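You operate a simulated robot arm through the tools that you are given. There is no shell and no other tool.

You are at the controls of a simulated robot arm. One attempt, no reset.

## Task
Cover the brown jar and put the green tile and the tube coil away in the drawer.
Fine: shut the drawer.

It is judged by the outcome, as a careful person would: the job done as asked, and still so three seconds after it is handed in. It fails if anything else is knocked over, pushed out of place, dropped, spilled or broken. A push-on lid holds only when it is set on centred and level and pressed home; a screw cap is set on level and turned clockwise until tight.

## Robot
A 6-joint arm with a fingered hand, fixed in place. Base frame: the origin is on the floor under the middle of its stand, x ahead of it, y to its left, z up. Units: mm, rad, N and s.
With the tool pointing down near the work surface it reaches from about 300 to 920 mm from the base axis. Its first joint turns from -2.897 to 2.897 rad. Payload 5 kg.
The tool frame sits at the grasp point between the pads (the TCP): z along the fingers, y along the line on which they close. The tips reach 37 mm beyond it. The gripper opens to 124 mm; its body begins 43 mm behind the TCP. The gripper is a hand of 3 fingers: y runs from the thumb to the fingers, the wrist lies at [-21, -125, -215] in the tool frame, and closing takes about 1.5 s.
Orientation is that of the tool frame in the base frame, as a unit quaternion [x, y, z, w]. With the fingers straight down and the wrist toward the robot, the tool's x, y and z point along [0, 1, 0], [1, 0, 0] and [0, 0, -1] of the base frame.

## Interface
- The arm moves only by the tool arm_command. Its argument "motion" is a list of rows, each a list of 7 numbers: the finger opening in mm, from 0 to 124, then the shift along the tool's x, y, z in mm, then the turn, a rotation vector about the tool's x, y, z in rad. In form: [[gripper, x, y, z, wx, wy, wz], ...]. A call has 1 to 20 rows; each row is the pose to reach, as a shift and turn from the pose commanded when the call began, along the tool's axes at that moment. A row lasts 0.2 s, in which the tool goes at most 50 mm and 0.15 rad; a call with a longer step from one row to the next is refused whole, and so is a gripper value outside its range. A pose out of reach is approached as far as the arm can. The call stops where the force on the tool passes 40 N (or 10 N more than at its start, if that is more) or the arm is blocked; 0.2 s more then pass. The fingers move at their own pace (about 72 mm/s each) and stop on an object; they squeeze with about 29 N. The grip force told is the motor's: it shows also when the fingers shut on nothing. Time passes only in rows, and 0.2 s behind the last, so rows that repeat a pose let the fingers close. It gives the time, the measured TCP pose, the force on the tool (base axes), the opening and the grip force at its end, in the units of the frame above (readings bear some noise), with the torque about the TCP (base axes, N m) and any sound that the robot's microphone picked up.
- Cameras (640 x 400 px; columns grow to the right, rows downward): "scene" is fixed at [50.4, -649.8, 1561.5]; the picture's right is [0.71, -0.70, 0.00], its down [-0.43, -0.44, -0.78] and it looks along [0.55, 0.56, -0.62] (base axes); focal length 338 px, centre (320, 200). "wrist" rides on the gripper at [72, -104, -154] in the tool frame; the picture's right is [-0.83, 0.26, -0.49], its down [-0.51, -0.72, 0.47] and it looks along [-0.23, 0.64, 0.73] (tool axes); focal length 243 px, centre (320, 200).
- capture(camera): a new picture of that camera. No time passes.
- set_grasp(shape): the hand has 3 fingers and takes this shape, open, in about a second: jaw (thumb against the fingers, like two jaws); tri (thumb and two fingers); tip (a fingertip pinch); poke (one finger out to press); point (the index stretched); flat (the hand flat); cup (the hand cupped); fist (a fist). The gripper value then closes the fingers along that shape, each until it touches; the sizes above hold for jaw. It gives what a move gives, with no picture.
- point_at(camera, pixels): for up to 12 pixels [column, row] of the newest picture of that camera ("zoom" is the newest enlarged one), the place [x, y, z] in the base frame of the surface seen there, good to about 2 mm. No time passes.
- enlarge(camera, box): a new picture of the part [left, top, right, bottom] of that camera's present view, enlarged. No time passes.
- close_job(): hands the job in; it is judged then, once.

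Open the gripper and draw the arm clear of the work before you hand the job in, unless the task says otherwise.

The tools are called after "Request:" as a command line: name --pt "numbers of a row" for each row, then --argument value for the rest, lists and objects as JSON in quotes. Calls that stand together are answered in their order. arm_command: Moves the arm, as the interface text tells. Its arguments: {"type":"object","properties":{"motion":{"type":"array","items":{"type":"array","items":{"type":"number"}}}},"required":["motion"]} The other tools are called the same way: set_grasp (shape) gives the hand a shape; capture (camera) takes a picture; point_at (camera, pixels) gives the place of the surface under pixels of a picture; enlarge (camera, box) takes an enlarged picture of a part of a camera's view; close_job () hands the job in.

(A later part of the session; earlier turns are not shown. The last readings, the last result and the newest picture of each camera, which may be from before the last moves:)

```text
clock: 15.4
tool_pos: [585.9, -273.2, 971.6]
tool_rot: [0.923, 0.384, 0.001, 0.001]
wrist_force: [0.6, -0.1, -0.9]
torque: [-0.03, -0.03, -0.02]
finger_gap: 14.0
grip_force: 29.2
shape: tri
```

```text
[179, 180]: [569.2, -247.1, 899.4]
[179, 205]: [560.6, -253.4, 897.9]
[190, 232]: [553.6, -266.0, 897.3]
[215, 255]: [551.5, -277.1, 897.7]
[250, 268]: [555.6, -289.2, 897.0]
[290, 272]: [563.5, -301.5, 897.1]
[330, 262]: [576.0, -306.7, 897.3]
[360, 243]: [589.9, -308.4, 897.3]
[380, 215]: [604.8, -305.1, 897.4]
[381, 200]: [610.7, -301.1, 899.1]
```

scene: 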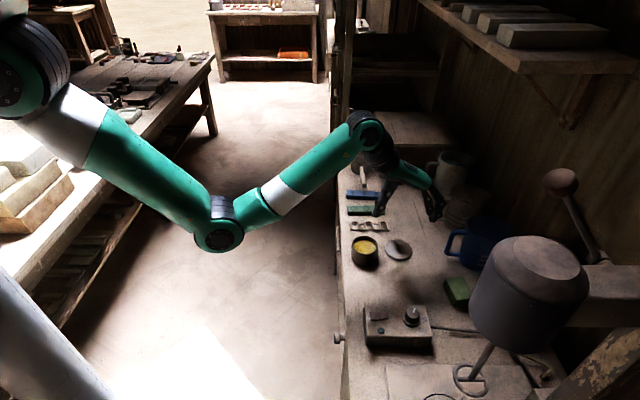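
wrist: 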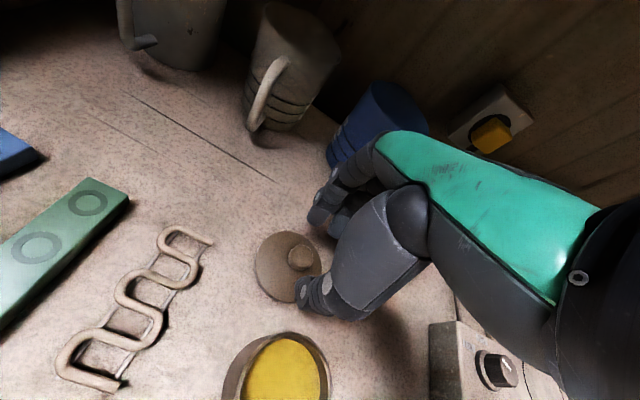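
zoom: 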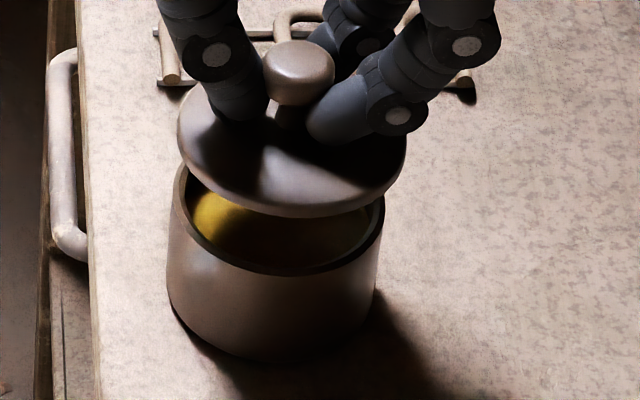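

Fits give lid centre ≈(586.3,-278.1) vs jar ≈(586.7,-275.8), so about 2 mm off. I'll cross-check with the wrist camera before correcting.

Request:
enlarge --camera "wrist" --box '[260, 210, 340, 310]'

```text
4.00 times, centred on (300, 260) of wrist
```

zoom: 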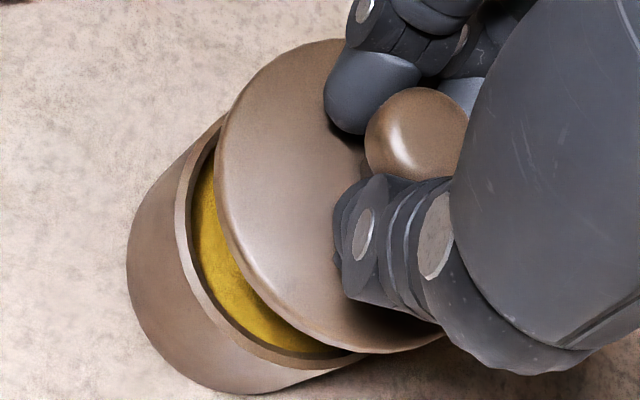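

I'll measure the lid edge and the jar's outer rim points here.

Request:
point_at --camera "zoom" --pixels '[[225, 160], [221, 200], [232, 240], [255, 285], [290, 322], [330, 342], [370, 349], [410, 345], [250, 105], [290, 62], [325, 45], [420, 95]]'

Request:
point_at --camera "zoom" --pixels '[[183, 190], [182, 230], [192, 275], [215, 315], [245, 345], [285, 362], [320, 366], [350, 360], [190, 165], [205, 140]]'

```text
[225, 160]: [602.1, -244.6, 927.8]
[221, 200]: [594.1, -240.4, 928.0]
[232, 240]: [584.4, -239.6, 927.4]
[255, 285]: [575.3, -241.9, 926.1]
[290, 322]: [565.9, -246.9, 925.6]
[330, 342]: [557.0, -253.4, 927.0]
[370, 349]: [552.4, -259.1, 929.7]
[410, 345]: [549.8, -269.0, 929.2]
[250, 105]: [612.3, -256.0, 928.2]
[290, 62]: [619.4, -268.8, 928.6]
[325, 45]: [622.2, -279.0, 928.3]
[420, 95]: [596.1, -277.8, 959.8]
```

```text
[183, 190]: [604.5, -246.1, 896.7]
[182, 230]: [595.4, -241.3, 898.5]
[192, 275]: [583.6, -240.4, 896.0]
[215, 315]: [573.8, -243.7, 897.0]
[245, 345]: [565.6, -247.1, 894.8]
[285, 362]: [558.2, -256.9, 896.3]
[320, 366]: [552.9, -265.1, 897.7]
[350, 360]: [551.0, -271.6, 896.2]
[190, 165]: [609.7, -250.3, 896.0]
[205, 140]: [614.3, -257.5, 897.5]
```

Averaging both cameras, the lid needs about +1.3 mm in x and -0.5 mm in y. I'll apply that and lower 14 mm, stopping above the rim.

Request:
arm_command --pt "5 1.3 -0.5 0 0 0 0" --pt "5 1.3 -0.5 5 0 0 0" --pt "5 1.3 -0.5 10 0 0 0" --pt "5 1.3 -0.5 14 0 0 0" --pt "5 1.3 -0.5 14 0 0 0"

Request:
enlarge --camera "wrist" --box '[260, 210, 340, 310]'

Request:
enlarge --camera "scene" --box '[335, 220, 405, 270]'

```text
clock: 16.6
tool_pos: [586.4, -272.6, 956.7]
tool_rot: [0.923, 0.384, 0.0, 0.001]
wrist_force: [-0.2, 0.4, -0.3]
torque: [0.0, -0.04, 0.0]
finger_gap: 13.9
grip_force: 29.9
shape: tri
```

```text
4.00 times, centred on (300, 260) of wrist
```

zoom: 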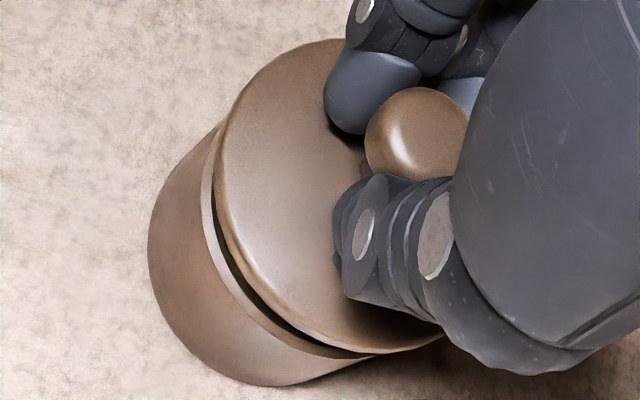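

```text
8.00 times, centred on (370, 245) of scene
```

zoom: 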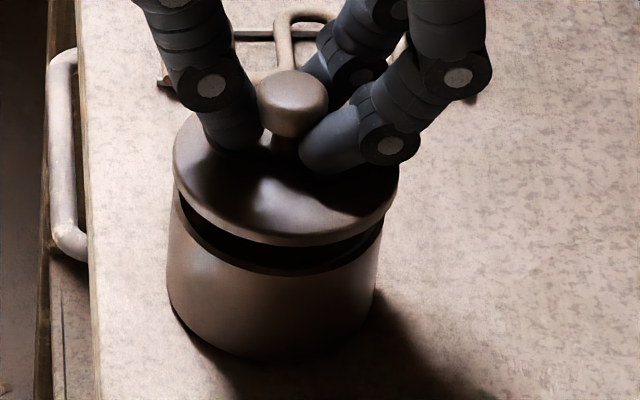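

Alignment looks within about 1 mm. I'll lower in 2 mm steps for 8 mm and watch the force.

Request:
arm_command --pt "5 0 -0.5 2 0 0 0" --pt "5 0 -0.5 4 0 0 0" --pt "5 0 -0.5 6 0 0 0" --pt "5 0 -0.5 6 0 0 0"

Request:
enlarge --camera "wrist" --box '[260, 210, 340, 310]'

Request:
enlarge --camera "scene" --box '[345, 225, 395, 270]'

```text
clock: 17.6
tool_pos: [585.2, -270.0, 951.4]
tool_rot: [0.923, 0.384, 0.0, 0.001]
wrist_force: [0.2, 0.4, -0.1]
torque: [0.01, 0.02, -0.02]
finger_gap: 14.0
grip_force: 28.5
shape: tri
```

```text
4.00 times, centred on (300, 260) of wrist
```

zoom: 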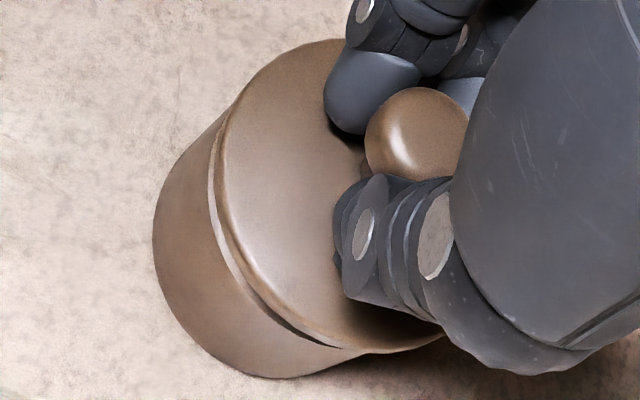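

```text
8.89 times, centred on (370, 248) of scene
```

zoom: 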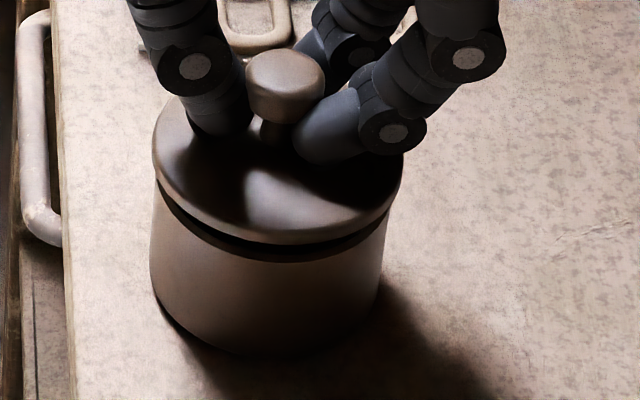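

Still free of contact and close to concentric; small dark gap remains. I continue down in 1.5 mm steps with a tiny nudge (+0.4 x, -0.4 y).

Request:
arm_command --pt "5 0.4 -0.4 1.5 0 0 0" --pt "5 0.4 -0.4 3 0 0 0" --pt "5 0.4 -0.4 4.5 0 0 0" --pt "5 0.4 -0.4 4.5 0 0 0"

Request:
enlarge --camera "wrist" --box '[260, 210, 340, 310]'

Request:
enlarge --camera "scene" --box '[345, 225, 395, 270]'

```text
clock: 18.6
tool_pos: [586.1, -272.2, 946.8]
tool_rot: [0.923, 0.384, 0.0, 0.001]
wrist_force: [-0.7, -0.1, 0.0]
torque: [-0.02, -0.04, 0.0]
finger_gap: 13.8
grip_force: 29.0
shape: tri
```

```text
4.00 times, centred on (300, 260) of wrist
```

zoom: 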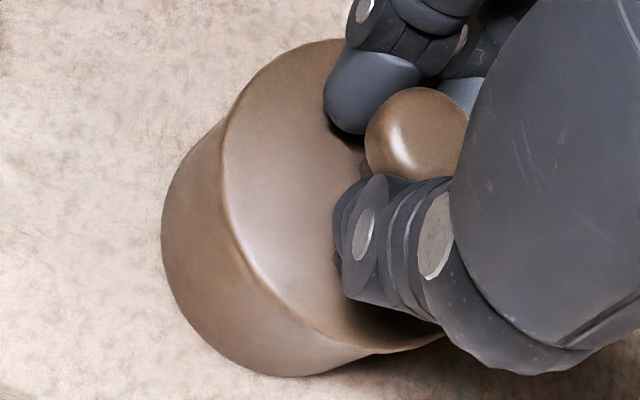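

```text
8.89 times, centred on (370, 248) of scene
```

zoom: 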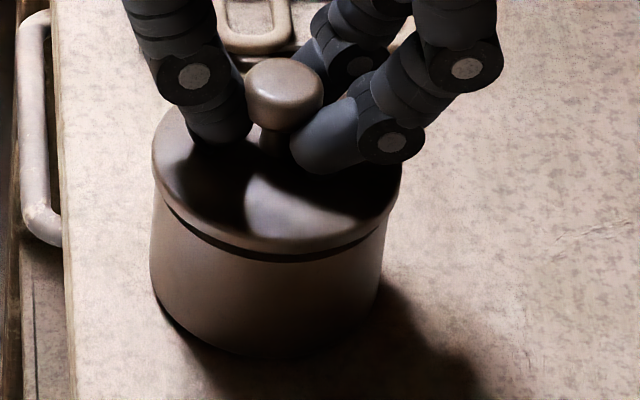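

No force yet although the lid's lowest part (z≈893.5) is already below the rim, so its plug is entering cleanly. I continue down in 1 mm steps until contact.

Request:
arm_command --pt "5 0 0 1 0 0 0" --pt "5 0 0 2 0 0 0" --pt "5 0 0 3 0 0 0" --pt "5 0 0 3 0 0 0"

Request:
enlarge --camera "scene" --box '[345, 225, 395, 270]'

```text
clock: 19.6
tool_pos: [584.9, -271.0, 944.0]
tool_rot: [0.923, 0.385, 0.0, 0.002]
wrist_force: [0.3, -0.6, -0.8]
torque: [0.03, -0.04, -0.02]
finger_gap: 14.0
grip_force: 29.5
shape: tri
```

```text
8.89 times, centred on (370, 248) of scene
```

zoom: 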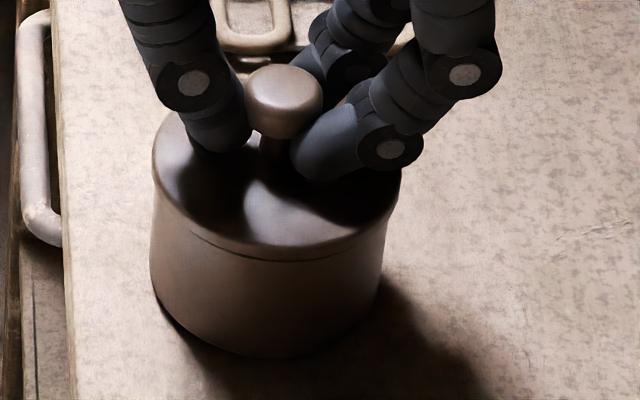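

Nearly seated, with the lid perhaps ~0.8 mm too far along +y. I'll nudge -0.6 in y and continue down until contact force shows.

Request:
arm_command --pt "5 0 -0.6 0 0 0 0" --pt "5 0 -0.6 1 0 0 0" --pt "5 0 -0.6 2 0 0 0" --pt "5 0 -0.6 2 0 0 0"

Request:
enlarge --camera "scene" --box '[345, 225, 395, 270]'

```text
clock: 20.6
tool_pos: [587.1, -270.5, 941.8]
tool_rot: [0.923, 0.384, 0.0, 0.001]
wrist_force: [-0.8, -1.2, 3.1]
torque: [0.02, -0.01, -0.05]
finger_gap: 14.2
grip_force: 29.3
shape: tri
```

```text
8.89 times, centred on (370, 248) of scene
```

zoom: 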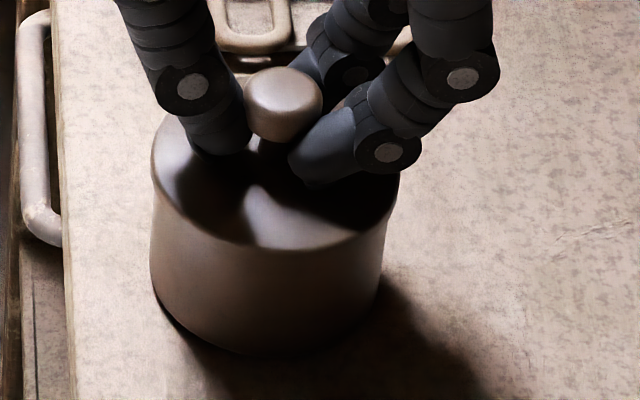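

First contact (3 N up). I'll press gently further in 1 mm steps to press the lid home.

Request:
arm_command --pt "5 0 0 1 0 0 0" --pt "5 0 0 2 0 0 0" --pt "5 0 0 3 0 0 0" --pt "5 0 0 3 0 0 0"

Request:
enlarge --camera "scene" --box '[345, 225, 395, 270]'

```text
clock: 21.6
tool_pos: [586.1, -269.6, 940.2]
tool_rot: [0.923, 0.384, 0.002, 0.004]
wrist_force: [-7.0, 5.1, 30.8]
torque: [0.41, 0.31, -0.02]
finger_gap: 15.3
grip_force: 29.0
shape: tri
```

```text
8.89 times, centred on (370, 248) of scene
```

zoom: 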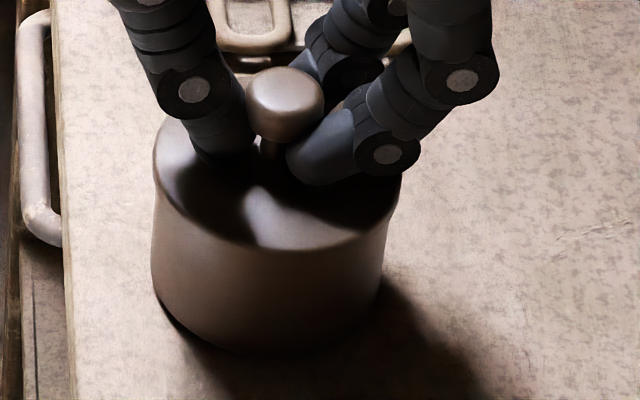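

Pressed with ~31 N; lid sits flush and level with no gap visible. I'll ease the pressure, open the fingers, and rise straight up.

Request:
arm_command --pt "5 0 0 -1.5 0 0 0" --pt "5 0 0 -3 0 0 0" --pt "20 0 0 -3 0 0 0" --pt "35 0 0 -3 0 0 0" --pt "50 0 0 -3 0 0 0" --pt "50 0 0 -3 0 0 0" --pt "50 0 0 -3 0 0 0" --pt "50 0 0 -15 0 0 0" --pt "50 0 0 -40 0 0 0" --pt "50 0 0 -80 0 0 0"

Request:
enlarge --camera "wrist" --box '[230, 230, 350, 330]'

Request:
enlarge --camera "scene" --box '[335, 220, 405, 270]'

```text
clock: 23.8
tool_pos: [587.2, -269.1, 1019.7]
tool_rot: [0.923, 0.384, -0.001, 0.001]
wrist_force: [0.9, 0.5, -0.3]
torque: [-0.01, 0.0, 0.04]
finger_gap: 49.6
grip_force: 0.0
shape: tri
heard: snap
```

```text
4.00 times, centred on (290, 280) of wrist
```

zoom: 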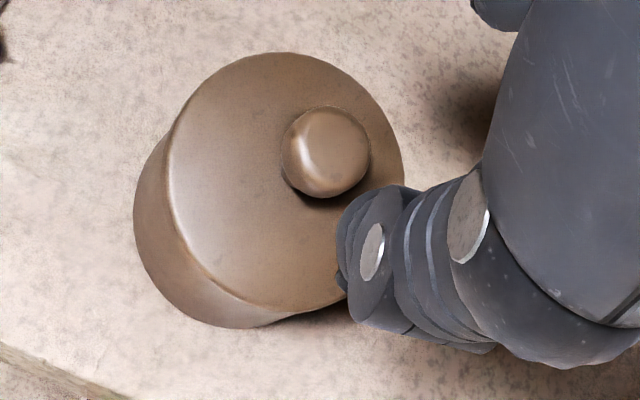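

```text
8.00 times, centred on (370, 245) of scene
```

zoom: 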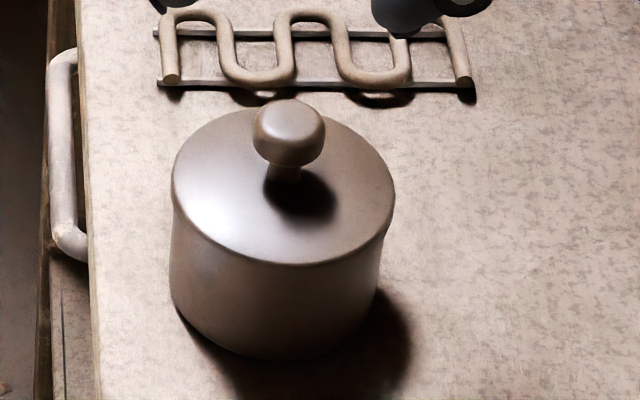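

A "snap" was heard during that call. I need to know whether the lid is seated, so I'll measure lid-top and jar points in this scene zoom.

Request:
point_at --camera "zoom" --pixels '[[178, 180], [195, 220], [240, 252], [290, 260], [340, 250], [380, 215], [390, 180], [240, 116], [350, 130], [220, 170], [290, 235], [290, 120]]'

Request:
enlarge --camera "scene" --box '[345, 235, 390, 265]'

```text
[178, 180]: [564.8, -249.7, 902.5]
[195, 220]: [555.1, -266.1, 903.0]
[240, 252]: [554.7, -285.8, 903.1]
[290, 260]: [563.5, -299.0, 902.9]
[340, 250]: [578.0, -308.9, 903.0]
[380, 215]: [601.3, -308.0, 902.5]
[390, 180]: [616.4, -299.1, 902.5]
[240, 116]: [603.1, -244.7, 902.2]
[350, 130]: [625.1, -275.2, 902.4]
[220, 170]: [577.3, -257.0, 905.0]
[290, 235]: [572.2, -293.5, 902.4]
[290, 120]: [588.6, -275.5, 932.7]
```

```text
13.33 times, centred on (368, 250) of scene
```

zoom: 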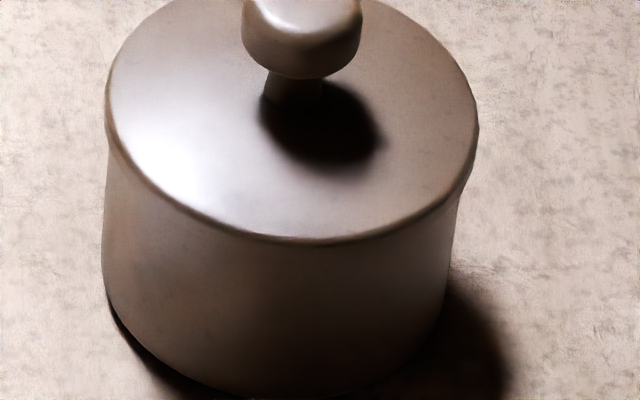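

The lid is level at z≈902.6 all round and concentric with the jar. To be sure it is pressed home, I'll rise, take the "poke" shape, and press the knob's centre once more.

Request:
arm_command --pt "50 0 0 -30 0 0 0" --pt "50 0 0 -60 0 0 0"

Request:
set_grasp --shape "poke"

Request:
capture --camera "wrist"

Request:
enlarge --camera "scene" --box '[320, 130, 430, 230]'

```text
clock: 24.4
tool_pos: [585.4, -270.0, 1079.8]
tool_rot: [0.923, 0.385, 0.0, 0.001]
wrist_force: [0.2, 1.7, -0.1]
torque: [0.01, -0.01, 0.0]
finger_gap: 49.9
grip_force: 0.1
shape: tri
```

```text
clock: 25.3
tool_pos: [585.0, -271.2, 1079.1]
tool_rot: [0.923, 0.385, 0.001, 0.001]
wrist_force: [-0.7, 0.4, -0.3]
torque: [0.0, -0.01, 0.03]
finger_gap: 0.0
grip_force: 0.0
shape: poke
```

```text
taken
```

wrist: 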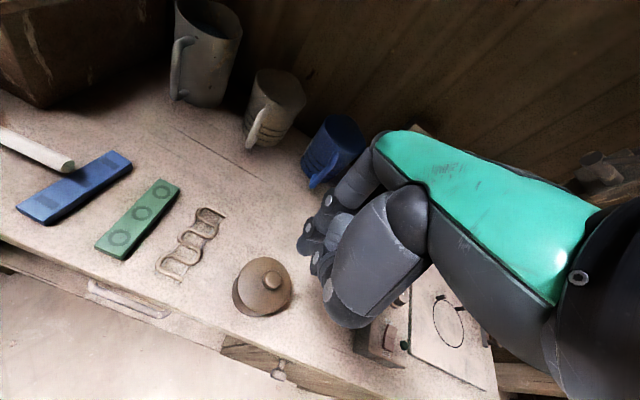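

```text
4.00 times, centred on (375, 180) of scene
```

zoom: 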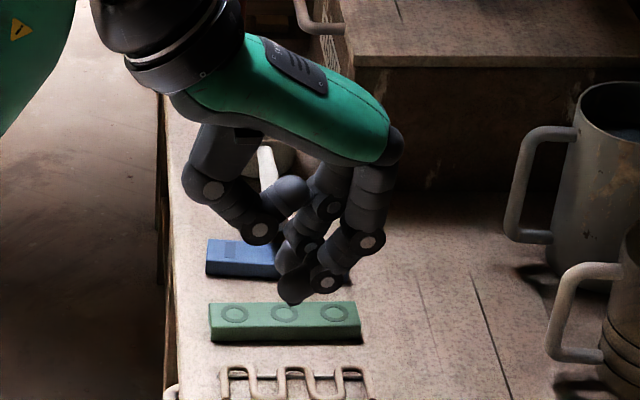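

I'll measure the poking fingertip around (290,295) in this zoom.

Request:
point_at --camera "zoom" --pixels '[[290, 298], [288, 290], [296, 292], [300, 260], [325, 285], [258, 232], [285, 195], [365, 245]]'

Request:
enlarge --camera "wrist" --box '[220, 170, 420, 330]'

```text
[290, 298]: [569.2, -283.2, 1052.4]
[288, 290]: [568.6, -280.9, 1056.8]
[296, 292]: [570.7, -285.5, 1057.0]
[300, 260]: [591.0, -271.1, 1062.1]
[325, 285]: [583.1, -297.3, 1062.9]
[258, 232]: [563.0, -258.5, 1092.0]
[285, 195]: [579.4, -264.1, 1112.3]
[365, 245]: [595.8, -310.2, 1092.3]
```

```text
2.50 times, centred on (320, 250) of wrist
```

zoom: 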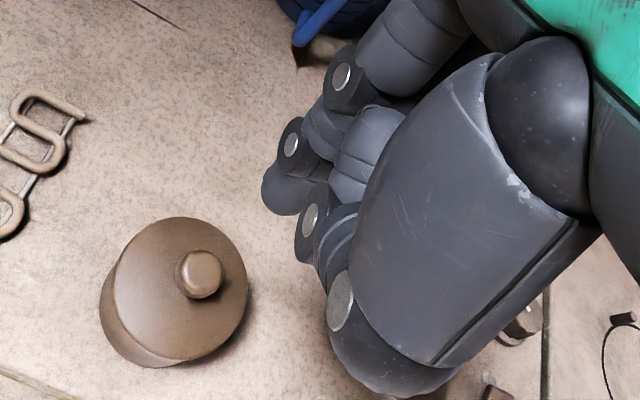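

I'll take the fingertip's other side from the wrist zoom to average its centre.

Request:
point_at --camera "zoom" --pixels '[[270, 185], [275, 205], [285, 210], [290, 190], [305, 195], [200, 262], [210, 280], [190, 275], [218, 270]]'

```text
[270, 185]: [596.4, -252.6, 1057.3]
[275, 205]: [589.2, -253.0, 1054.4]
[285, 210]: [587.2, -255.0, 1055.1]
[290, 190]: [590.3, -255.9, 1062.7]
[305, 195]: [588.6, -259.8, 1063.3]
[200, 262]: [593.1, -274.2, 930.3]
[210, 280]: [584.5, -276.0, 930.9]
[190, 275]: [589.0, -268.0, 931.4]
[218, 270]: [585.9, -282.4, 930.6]
```

Both fingers look equally low in "poke", so it isn't a clean single point. I'll try the "tip" pinch closed instead and look at it.

Request:
set_grasp --shape "tip"

Request:
arm_command --pt "0 0 0 0 0 0 0" --pt "0 0 0 0 0 0 0" --pt "0 0 0 0 0 0 0" --pt "0 0 0 0 0 0 0" --pt "0 0 0 0 0 0 0" --pt "0 0 0 0 0 0 0" --pt "0 0 0 0 0 0 0"

Request:
enlarge --camera "wrist" --box '[220, 170, 420, 330]'

Request:
enlarge --camera "scene" --box '[340, 160, 420, 215]'

```text
clock: 26.2
tool_pos: [586.0, -270.5, 1080.1]
tool_rot: [0.923, 0.384, 0.001, 0.001]
wrist_force: [0.0, 0.5, -0.1]
torque: [0.04, -0.01, 0.03]
finger_gap: 123.8
grip_force: 0.2
shape: tip
```

```text
clock: 27.8
tool_pos: [584.7, -270.5, 1080.4]
tool_rot: [0.923, 0.385, 0.0, 0.001]
wrist_force: [-0.2, -0.6, -0.9]
torque: [-0.03, 0.01, -0.01]
finger_gap: 0.2
grip_force: 29.2
shape: tip
```

```text
2.50 times, centred on (320, 250) of wrist
```

zoom: 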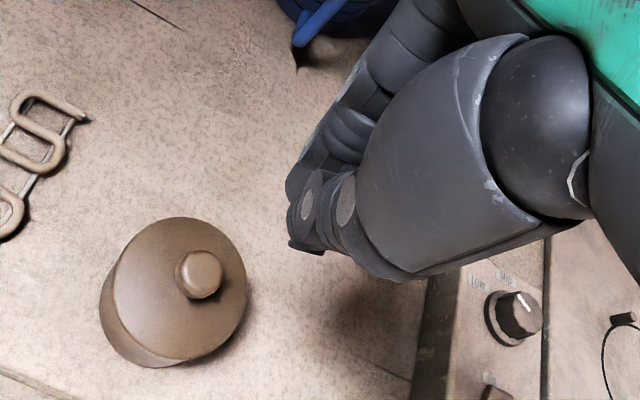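

```text
7.27 times, centred on (380, 188) of scene
```

zoom: 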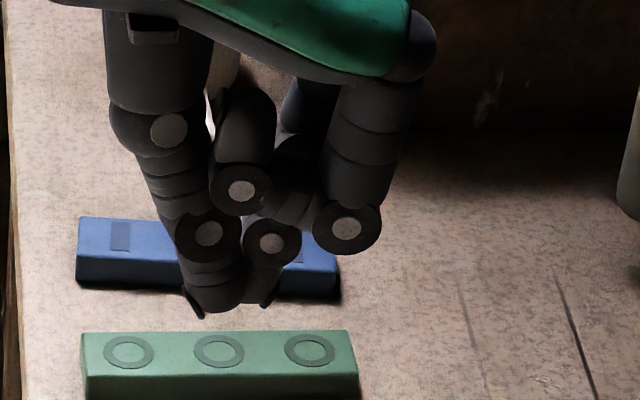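

The pinch makes one compact tip near (228,300). I'll measure it in this scene zoom, then the wrist one.

Request:
point_at --camera "zoom" --pixels '[[200, 310], [215, 305], [235, 300], [258, 295], [268, 300], [228, 285]]'

Request:
enlarge --camera "wrist" --box '[260, 190, 380, 290]'

Request:
point_at --camera "zoom" --pixels '[[265, 220], [275, 255], [300, 262], [285, 235], [262, 180], [290, 205]]'

```text
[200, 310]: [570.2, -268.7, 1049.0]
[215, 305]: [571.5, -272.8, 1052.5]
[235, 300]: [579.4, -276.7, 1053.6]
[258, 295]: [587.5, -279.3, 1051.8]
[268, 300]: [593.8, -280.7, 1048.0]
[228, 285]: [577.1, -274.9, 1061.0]
```

```text
4.00 times, centred on (320, 240) of wrist
```

zoom: 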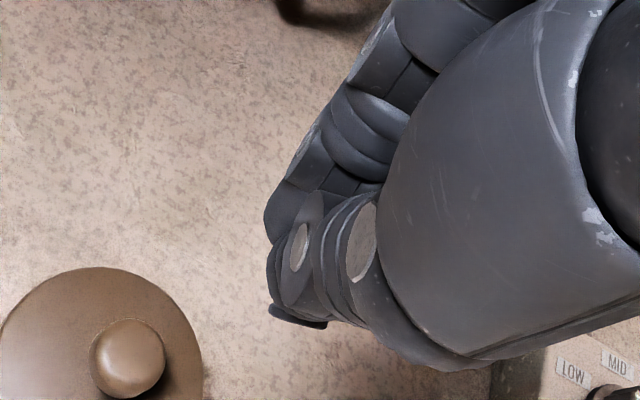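

```text
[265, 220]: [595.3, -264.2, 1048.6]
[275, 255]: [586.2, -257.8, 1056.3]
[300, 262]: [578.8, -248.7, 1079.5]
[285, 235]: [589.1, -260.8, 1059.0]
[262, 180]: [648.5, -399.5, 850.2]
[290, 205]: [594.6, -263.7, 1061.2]
```

The pinch tip centre is close to the TCP, ~33 mm below it. I'll align it over the knob (588.5,-275.5) and descend to just above the knob.

Request:
arm_command --pt "0 -2.5 6.7 0 0 0 0" --pt "0 -2.5 6.7 35 0 0 0" --pt "0 -2.5 6.7 70 0 0 0" --pt "0 -2.5 6.7 100 0 0 0" --pt "0 -2.5 6.7 100 0 0 0"

Request:
enlarge --camera "wrist" --box '[250, 200, 370, 300]'

Request:
enlarge --camera "scene" --box '[335, 210, 405, 265]'

```text
clock: 29.0
tool_pos: [589.1, -276.3, 979.2]
tool_rot: [0.923, 0.384, 0.001, 0.0]
wrist_force: [0.5, -0.6, -0.1]
torque: [-0.02, -0.01, 0.0]
finger_gap: 0.0
grip_force: 29.5
shape: tip
```

```text
4.00 times, centred on (310, 250) of wrist
```

zoom: 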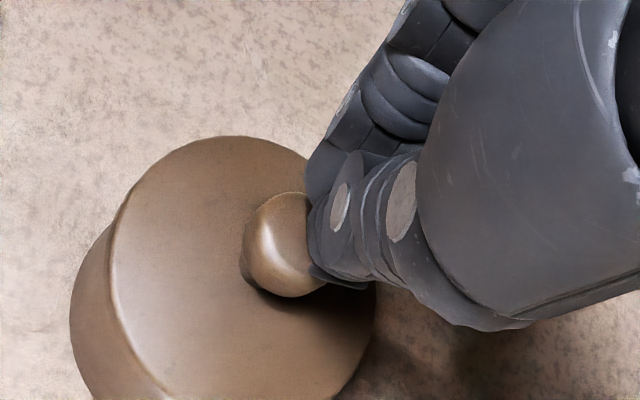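

```text
7.27 times, centred on (370, 238) of scene
```

zoom: 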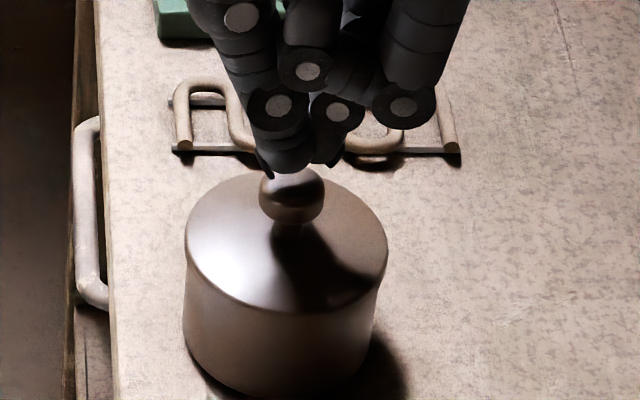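

Tip is right above the knob. I'll descend in small steps until the force builds up.

Request:
arm_command --pt "0 0 0 6 0 0 0" --pt "0 0 0 9 0 0 0" --pt "0 0 0 11 0 0 0" --pt "0 0 0 12.5 0 0 0" --pt "0 0 0 14 0 0 0" --pt "0 0 0 14 0 0 0"

Request:
enlarge --camera "scene" --box '[335, 210, 405, 265]'

```text
clock: 30.4
tool_pos: [588.7, -276.5, 965.8]
tool_rot: [0.923, 0.384, 0.0, 0.002]
wrist_force: [-3.5, 2.5, 16.8]
torque: [0.14, 0.19, 0.01]
finger_gap: 0.0
grip_force: 29.0
shape: tip
```

```text
7.27 times, centred on (370, 238) of scene
```

zoom: 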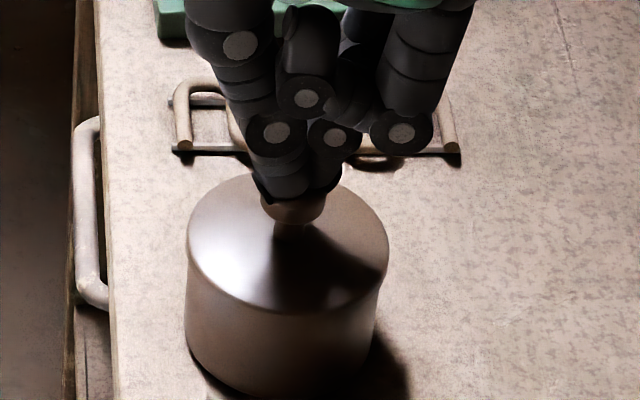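

16.8 N now on the knob. I'll press about 2 mm more, to roughly 35 N, and listen.

Request:
arm_command --pt "0 0 0 1 0 0 0" --pt "0 0 0 1.8 0 0 0" --pt "0 0 0 1.8 0 0 0"

Request:
enlarge --camera "scene" --box '[335, 210, 405, 265]'

```text
clock: 31.2
tool_pos: [589.3, -276.1, 964.2]
tool_rot: [0.923, 0.384, 0.003, 0.004]
wrist_force: [-5.4, 0.4, 35.8]
torque: [0.07, 0.17, 0.01]
finger_gap: 0.4
grip_force: 28.9
shape: tip
```

```text
7.27 times, centred on (370, 238) of scene
```

zoom: 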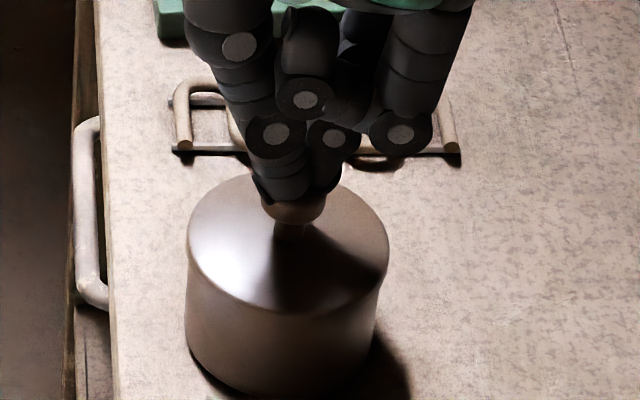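

Pressed to ~36 N with no new sound; I'll hold briefly and then rise clear.

Request:
arm_command --pt "0 0 0 0 0 0 0" --pt "0 0 0 0 0 0 0" --pt "0 0 0 -2 0 0 0" --pt "0 0 0 -6 0 0 0"

Request:
arm_command --pt "0 0 0 -40 0 0 0" --pt "0 0 0 -80 0 0 0" --pt "0 0 0 -120 0 0 0"

Request:
enlarge --camera "scene" --box '[335, 220, 405, 270]'

Request:
point_at --camera "zoom" --pixels '[[178, 180], [195, 220], [240, 252], [290, 260], [340, 250], [380, 215], [390, 180], [240, 116], [350, 130], [200, 140], [290, 235], [290, 120]]'

```text
clock: 32.2
tool_pos: [588.1, -276.1, 966.2]
tool_rot: [0.923, 0.384, -0.001, -0.002]
wrist_force: [3.7, -2.0, 7.1]
torque: [-0.08, -0.15, -0.02]
finger_gap: 0.0
grip_force: 29.4
shape: tip
```

```text
clock: 33.0
tool_pos: [590.7, -276.1, 1088.8]
tool_rot: [0.923, 0.385, -0.001, 0.001]
wrist_force: [0.3, -0.5, 0.0]
torque: [0.0, -0.03, 0.01]
finger_gap: 0.1
grip_force: 28.8
shape: tip
```

```text
8.00 times, centred on (370, 245) of scene
```

zoom: 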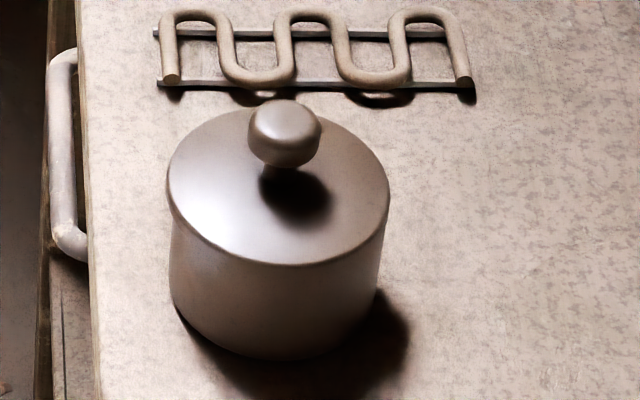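

```text
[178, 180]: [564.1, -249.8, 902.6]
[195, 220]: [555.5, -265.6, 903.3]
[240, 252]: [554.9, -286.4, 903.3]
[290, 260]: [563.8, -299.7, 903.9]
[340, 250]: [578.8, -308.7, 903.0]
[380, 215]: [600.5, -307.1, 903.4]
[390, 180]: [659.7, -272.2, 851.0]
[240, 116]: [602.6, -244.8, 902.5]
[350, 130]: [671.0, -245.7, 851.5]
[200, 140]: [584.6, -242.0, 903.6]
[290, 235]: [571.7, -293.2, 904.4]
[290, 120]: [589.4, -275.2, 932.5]
```

The lid seems to have slid ~1.5 mm sideways on the jar between these two pictures, so it may not be locked. I'll look closer at the rim gap.

Request:
enlarge --camera "scene" --box '[345, 235, 390, 265]'

Request:
enlarge --camera "wrist" --box '[220, 230, 320, 320]'

```text
13.33 times, centred on (368, 250) of scene
```

zoom: 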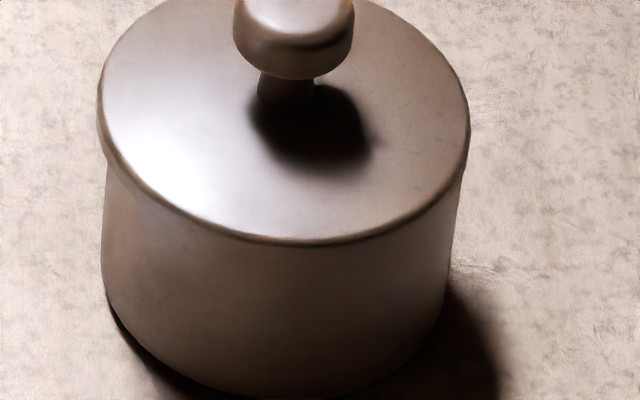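

```text
4.44 times, centred on (270, 275) of wrist
```

zoom: 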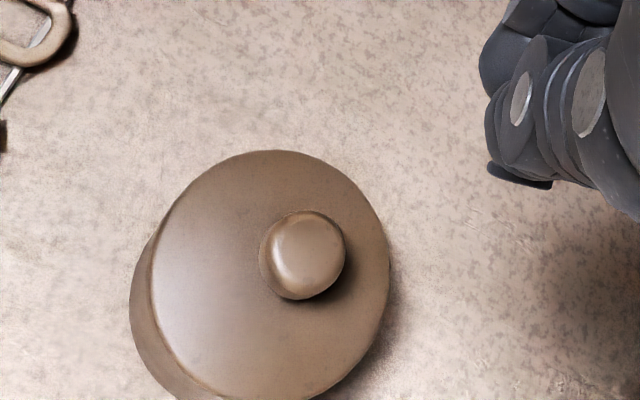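

The lid moves freely sideways, so I want to test whether it is actually locked. I'll take the tri shape again, re-grip the knob at the exact pose used before (which was centred on the jar), and then test.

Request:
set_grasp --shape "tri"

Request:
arm_command --pt "50 2.5 -6.7 0 0 0 0" --pt "50 2.5 -6.7 30 0 0 0" --pt "50 2.5 -6.7 60 0 0 0" --pt "50 2.5 -6.7 90 0 0 0" --pt "50 2.5 -6.7 90 0 0 0"

Request:
enlarge --camera "scene" --box '[335, 205, 405, 265]'

```text
clock: 33.9
tool_pos: [590.4, -275.3, 1089.6]
tool_rot: [0.923, 0.386, 0.0, 0.001]
wrist_force: [0.4, -0.1, -0.1]
torque: [-0.03, 0.0, -0.03]
finger_gap: 123.5
grip_force: 0.1
shape: tri
```

```text
clock: 35.1
tool_pos: [586.3, -269.4, 999.3]
tool_rot: [0.923, 0.384, 0.0, 0.001]
wrist_force: [-0.2, 0.3, -0.8]
torque: [-0.01, -0.01, 0.03]
finger_gap: 50.3
grip_force: 0.1
shape: tri
```

```text
6.67 times, centred on (370, 235) of scene
```

zoom: 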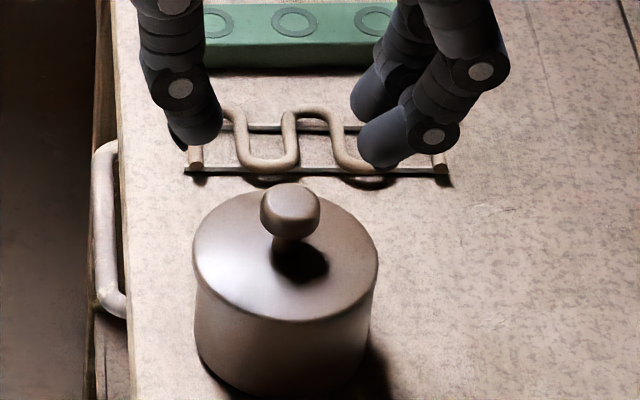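

Hand straddles the knob in line. I descend to TCP z≈946 and close on the neck.

Request:
arm_command --pt "50 0 0 20 0 0 0" --pt "50 0 0 40 0 0 0" --pt "50 0 0 48 0 0 0" --pt "50 0 0 53 0 0 0" --pt "50 0 0 53 0 0 0" --pt "35 0 0 53 0 0 0" --pt "20 0 0 53 0 0 0" --pt "10 0 0 53 0 0 0" --pt "5 0 0 53 0 0 0" --pt "5 0 0 53 0 0 0"

Request:
enlarge --camera "scene" --box '[345, 225, 395, 270]'

```text
clock: 37.3
tool_pos: [586.1, -270.9, 945.6]
tool_rot: [0.923, 0.384, 0.0, 0.001]
wrist_force: [-1.0, 0.2, -0.1]
torque: [0.01, 0.0, 0.02]
finger_gap: 13.6
grip_force: 29.2
shape: tri
heard: snap
```

```text
8.89 times, centred on (370, 248) of scene
```

zoom: 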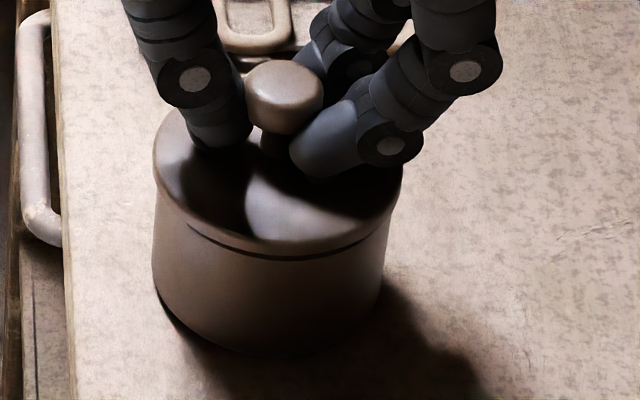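

The snap came as the closing fingers wedged the lid up (a dark gap shows at the rim), so "snap" is the lid coming off its seat — it had been home. I'll lower it again, press to ~35 N and hold, then release without lifting.

Request:
arm_command --pt "5 0 0 1 0 0 0" --pt "5 0 0 2 0 0 0" --pt "5 0 0 3 0 0 0" --pt "5 0 0 4 0 0 0" --pt "5 0 0 4 0 0 0"

Request:
enlarge --camera "scene" --box '[345, 225, 395, 270]'

```text
clock: 38.5
tool_pos: [585.5, -270.5, 942.0]
tool_rot: [0.924, 0.384, 0.001, 0.001]
wrist_force: [-0.7, -0.7, 2.7]
torque: [0.06, -0.01, 0.04]
finger_gap: 13.8
grip_force: 28.9
shape: tri
```

```text
8.89 times, centred on (370, 248) of scene
```

zoom: 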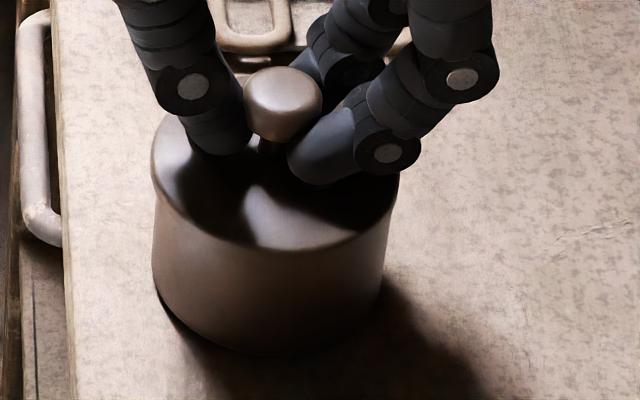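

Seated contact (2.7 N) and concentric. Now press 3 mm further in steps and hold about a second.

Request:
arm_command --pt "5 0 -0.3 1 0 0 0" --pt "5 0 -0.3 2 0 0 0" --pt "5 0 -0.3 3 0 0 0" --pt "5 0 -0.3 3 0 0 0" --pt "5 0 -0.3 3.3 0 0 0" --pt "5 0 -0.3 3.3 0 0 0" --pt "5 0 -0.3 3.3 0 0 0"

```text
clock: 40.1
tool_pos: [585.7, -270.5, 941.3]
tool_rot: [0.924, 0.384, 0.001, 0.003]
wrist_force: [-3.6, 4.8, 34.2]
torque: [0.4, 0.13, -0.04]
finger_gap: 14.6
grip_force: 29.2
shape: tri
```

34 N held, no sound. I'll ease to ~10 N still pushing down, open the fingers fully there, then rise.

Request:
arm_command --pt "5 0 0 -1 0 0 0" --pt "5 0 0 -2 0 0 0" --pt "20 0 0 -2 0 0 0" --pt "40 0 0 -2 0 0 0" --pt "55 0 0 -2 0 0 0" --pt "55 0 0 -2 0 0 0" --pt "55 0 0 -2 0 0 0"

Request:
arm_command --pt "55 0 0 -10 0 0 0" --pt "55 0 0 -40 0 0 0" --pt "55 0 0 -80 0 0 0" --pt "55 0 0 -110 0 0 0"

Request:
enlarge --camera "scene" --box '[345, 225, 395, 270]'

Request:
point_at --camera "zoom" --pixels '[[160, 160], [175, 205], [225, 240], [280, 250], [340, 238], [380, 205], [395, 165], [225, 95], [345, 105], [270, 215], [280, 85], [190, 120]]'

```text
clock: 41.7
tool_pos: [585.5, -269.8, 940.9]
tool_rot: [0.923, 0.385, 0.0, 0.001]
wrist_force: [-2.1, 2.2, 16.1]
torque: [-0.17, -0.37, -0.02]
finger_gap: 53.8
grip_force: 0.0
shape: tri
```

```text
clock: 42.7
tool_pos: [583.6, -270.1, 1051.3]
tool_rot: [0.923, 0.385, 0.0, 0.001]
wrist_force: [-1.4, 0.4, 0.2]
torque: [-0.04, 0.02, 0.01]
finger_gap: 54.5
grip_force: 0.0
shape: tri
heard: snap
```

```text
8.89 times, centred on (370, 248) of scene
```

zoom: 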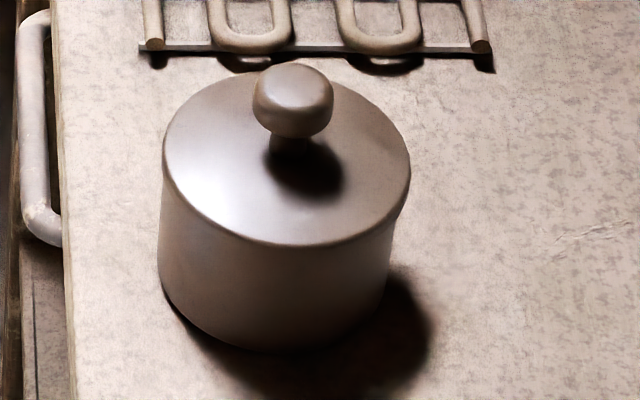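

```text
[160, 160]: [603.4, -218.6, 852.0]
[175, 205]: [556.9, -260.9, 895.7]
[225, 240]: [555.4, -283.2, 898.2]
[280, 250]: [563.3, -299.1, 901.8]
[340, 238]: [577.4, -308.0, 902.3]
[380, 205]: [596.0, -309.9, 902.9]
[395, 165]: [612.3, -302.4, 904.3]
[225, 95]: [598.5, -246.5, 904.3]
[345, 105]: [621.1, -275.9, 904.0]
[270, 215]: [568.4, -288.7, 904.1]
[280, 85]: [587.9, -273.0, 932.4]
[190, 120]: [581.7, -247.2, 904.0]
```

Another snap was heard as the hand left, and the jar with lid seems to have shifted ~2 mm. I'll inspect the lid carefully from both cameras.

Request:
enlarge --camera "wrist" --box '[225, 230, 325, 330]'

Request:
enlarge --camera "scene" --box '[345, 235, 390, 265]'

Request:
point_at --camera "zoom" --pixels '[[125, 110], [140, 160], [190, 205], [250, 228], [320, 235], [400, 210], [450, 165], [472, 110], [180, 60], [440, 60], [250, 170], [410, 130]]'

```text
4.00 times, centred on (275, 280) of wrist
```

zoom: 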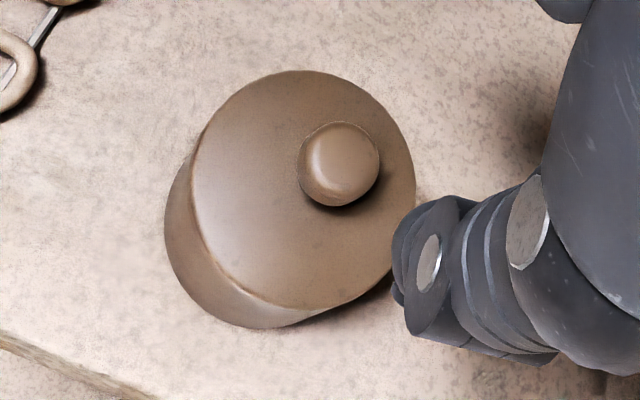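

```text
13.33 times, centred on (368, 250) of scene
```

zoom: 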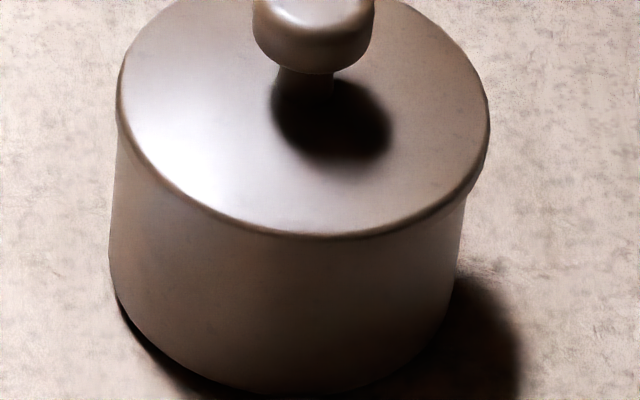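

```text
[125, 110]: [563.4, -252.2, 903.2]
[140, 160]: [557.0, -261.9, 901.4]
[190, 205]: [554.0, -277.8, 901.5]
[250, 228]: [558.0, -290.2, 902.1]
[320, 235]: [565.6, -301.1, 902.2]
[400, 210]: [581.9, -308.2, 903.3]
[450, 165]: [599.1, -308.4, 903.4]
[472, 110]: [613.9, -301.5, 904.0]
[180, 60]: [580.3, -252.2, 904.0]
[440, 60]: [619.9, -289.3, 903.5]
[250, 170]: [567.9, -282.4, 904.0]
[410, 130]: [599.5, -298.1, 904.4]
```

To learn what the snap means, I'll re-grip the knob at the height where closing does not wedge it up (TCP≈942), then try lifting in tiny steps while reading the force.

Request:
arm_command --pt "55 0 0 35 0 0 0" --pt "55 0 0 70 0 0 0" --pt "55 0 0 95 0 0 0" --pt "55 0 0 105 0 0 0" --pt "55 0 0 108.5 0 0 0" --pt "55 0 0 108.5 0 0 0"

Request:
arm_command --pt "40 0 0 0 0 0 0" --pt "25 0 0 0 0 0 0" --pt "10 0 0 0 0 0 0" --pt "5 0 0 0 0 0 0" --pt "5 0 0 0 0 0 0" --pt "5 0 0 0 0 0 0"

Request:
enlarge --camera "scene" --box '[345, 225, 395, 270]'

```text
clock: 44.1
tool_pos: [586.1, -270.2, 941.3]
tool_rot: [0.923, 0.385, 0.0, 0.001]
wrist_force: [0.3, -0.8, 0.0]
torque: [0.01, 0.02, 0.01]
finger_gap: 54.6
grip_force: 0.0
shape: tri
```

```text
clock: 45.5
tool_pos: [585.6, -269.4, 942.9]
tool_rot: [0.923, 0.384, 0.0, 0.0]
wrist_force: [0.3, 0.2, 0.0]
torque: [-0.01, 0.0, 0.0]
finger_gap: 13.7
grip_force: 28.9
shape: tri
heard: snap
```

```text
8.89 times, centred on (370, 248) of scene
```

zoom: 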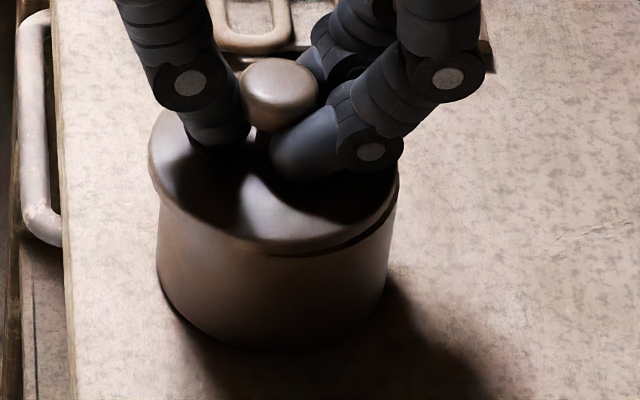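

Closing the fingers again popped the lid up slightly (snap) and pulled it ~1.5 mm off-centre toward the robot side. I'll measure lid versus jar in a closer zoom before reseating.

Request:
enlarge --camera "wrist" --box '[260, 210, 340, 310]'

Request:
enlarge --camera "scene" --box '[345, 238, 390, 268]'

```text
4.00 times, centred on (300, 260) of wrist
```

zoom: 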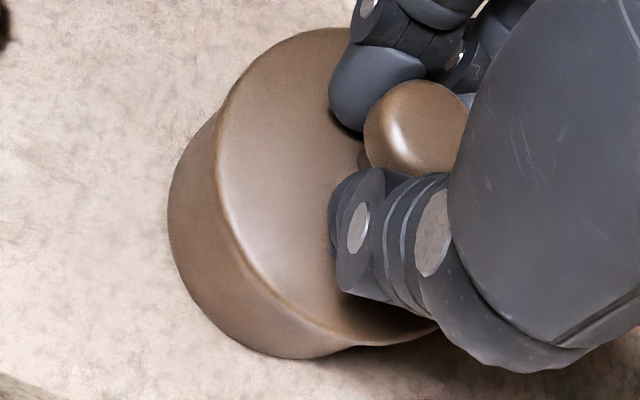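

```text
13.33 times, centred on (368, 253) of scene
```

zoom: 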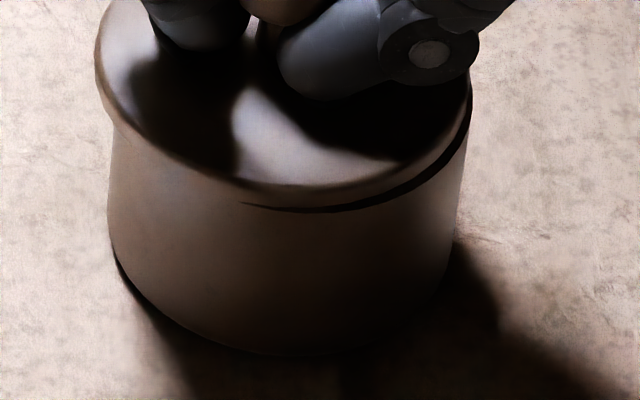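

The lid is ~1.7 mm too far toward -y and lightly tilted with the right side up. I'll raise 3 mm, shift +1.7 in y and re-check.

Request:
arm_command --pt "5 0 0 -3 0 0 0" --pt "5 0 1.7 -3 0 0 0" --pt "5 0 1.7 -3 0 0 0"

Request:
enlarge --camera "wrist" --box '[260, 210, 340, 310]'

Request:
enlarge --camera "scene" --box '[345, 238, 390, 268]'

```text
clock: 46.3
tool_pos: [587.3, -270.9, 945.7]
tool_rot: [0.923, 0.384, 0.0, 0.001]
wrist_force: [-0.1, 0.5, -0.6]
torque: [0.01, -0.02, -0.01]
finger_gap: 13.6
grip_force: 28.6
shape: tri
```

```text
4.00 times, centred on (300, 260) of wrist
```

zoom: 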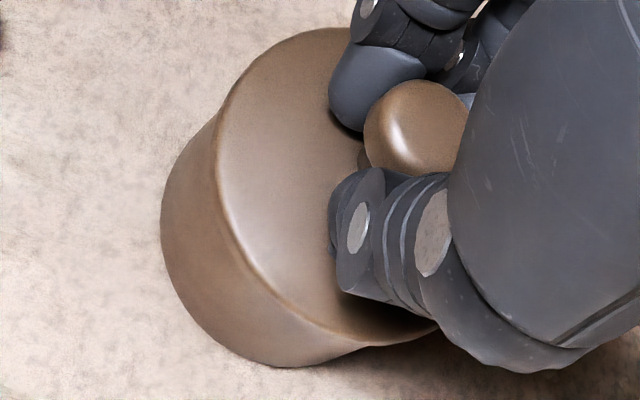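

```text
13.33 times, centred on (368, 253) of scene
```

zoom: 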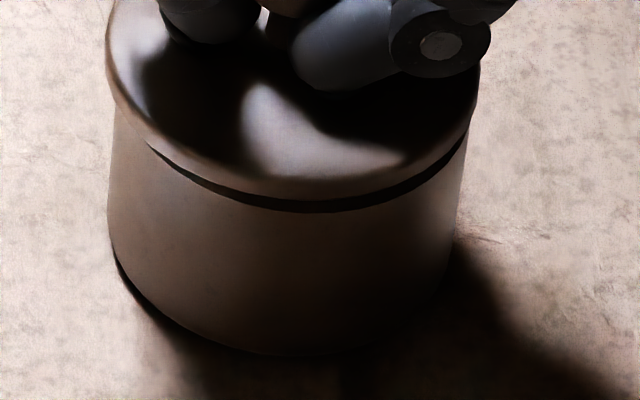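

Centred now. I'll lower to contact, press to ~35 N and hold.

Request:
arm_command --pt "5 0 0 1 0 0 0" --pt "5 0 0 2 0 0 0" --pt "5 0 0 3 0 0 0" --pt "5 0 0 4 0 0 0" --pt "5 0 0 5 0 0 0" --pt "5 0 0 6 0 0 0" --pt "5 0 0 6 0 0 0" --pt "5 0 0 6 0 0 0"

Request:
enlarge --camera "scene" --box '[345, 238, 390, 268]'

```text
clock: 48.1
tool_pos: [587.5, -272.3, 940.0]
tool_rot: [0.923, 0.384, 0.002, 0.002]
wrist_force: [-0.6, -1.4, 17.4]
torque: [0.38, -0.01, -0.01]
finger_gap: 13.7
grip_force: 28.8
shape: tri
```

```text
13.33 times, centred on (368, 253) of scene
```

zoom: 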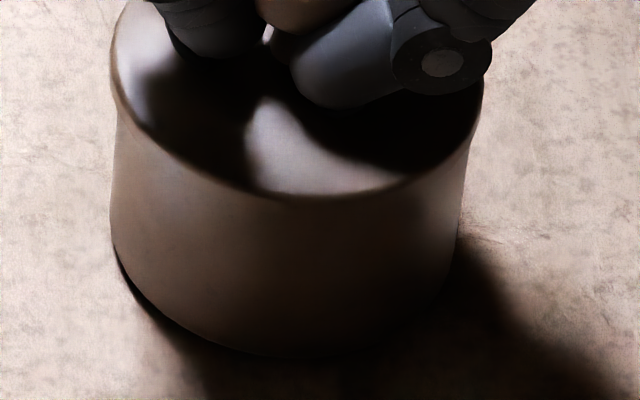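

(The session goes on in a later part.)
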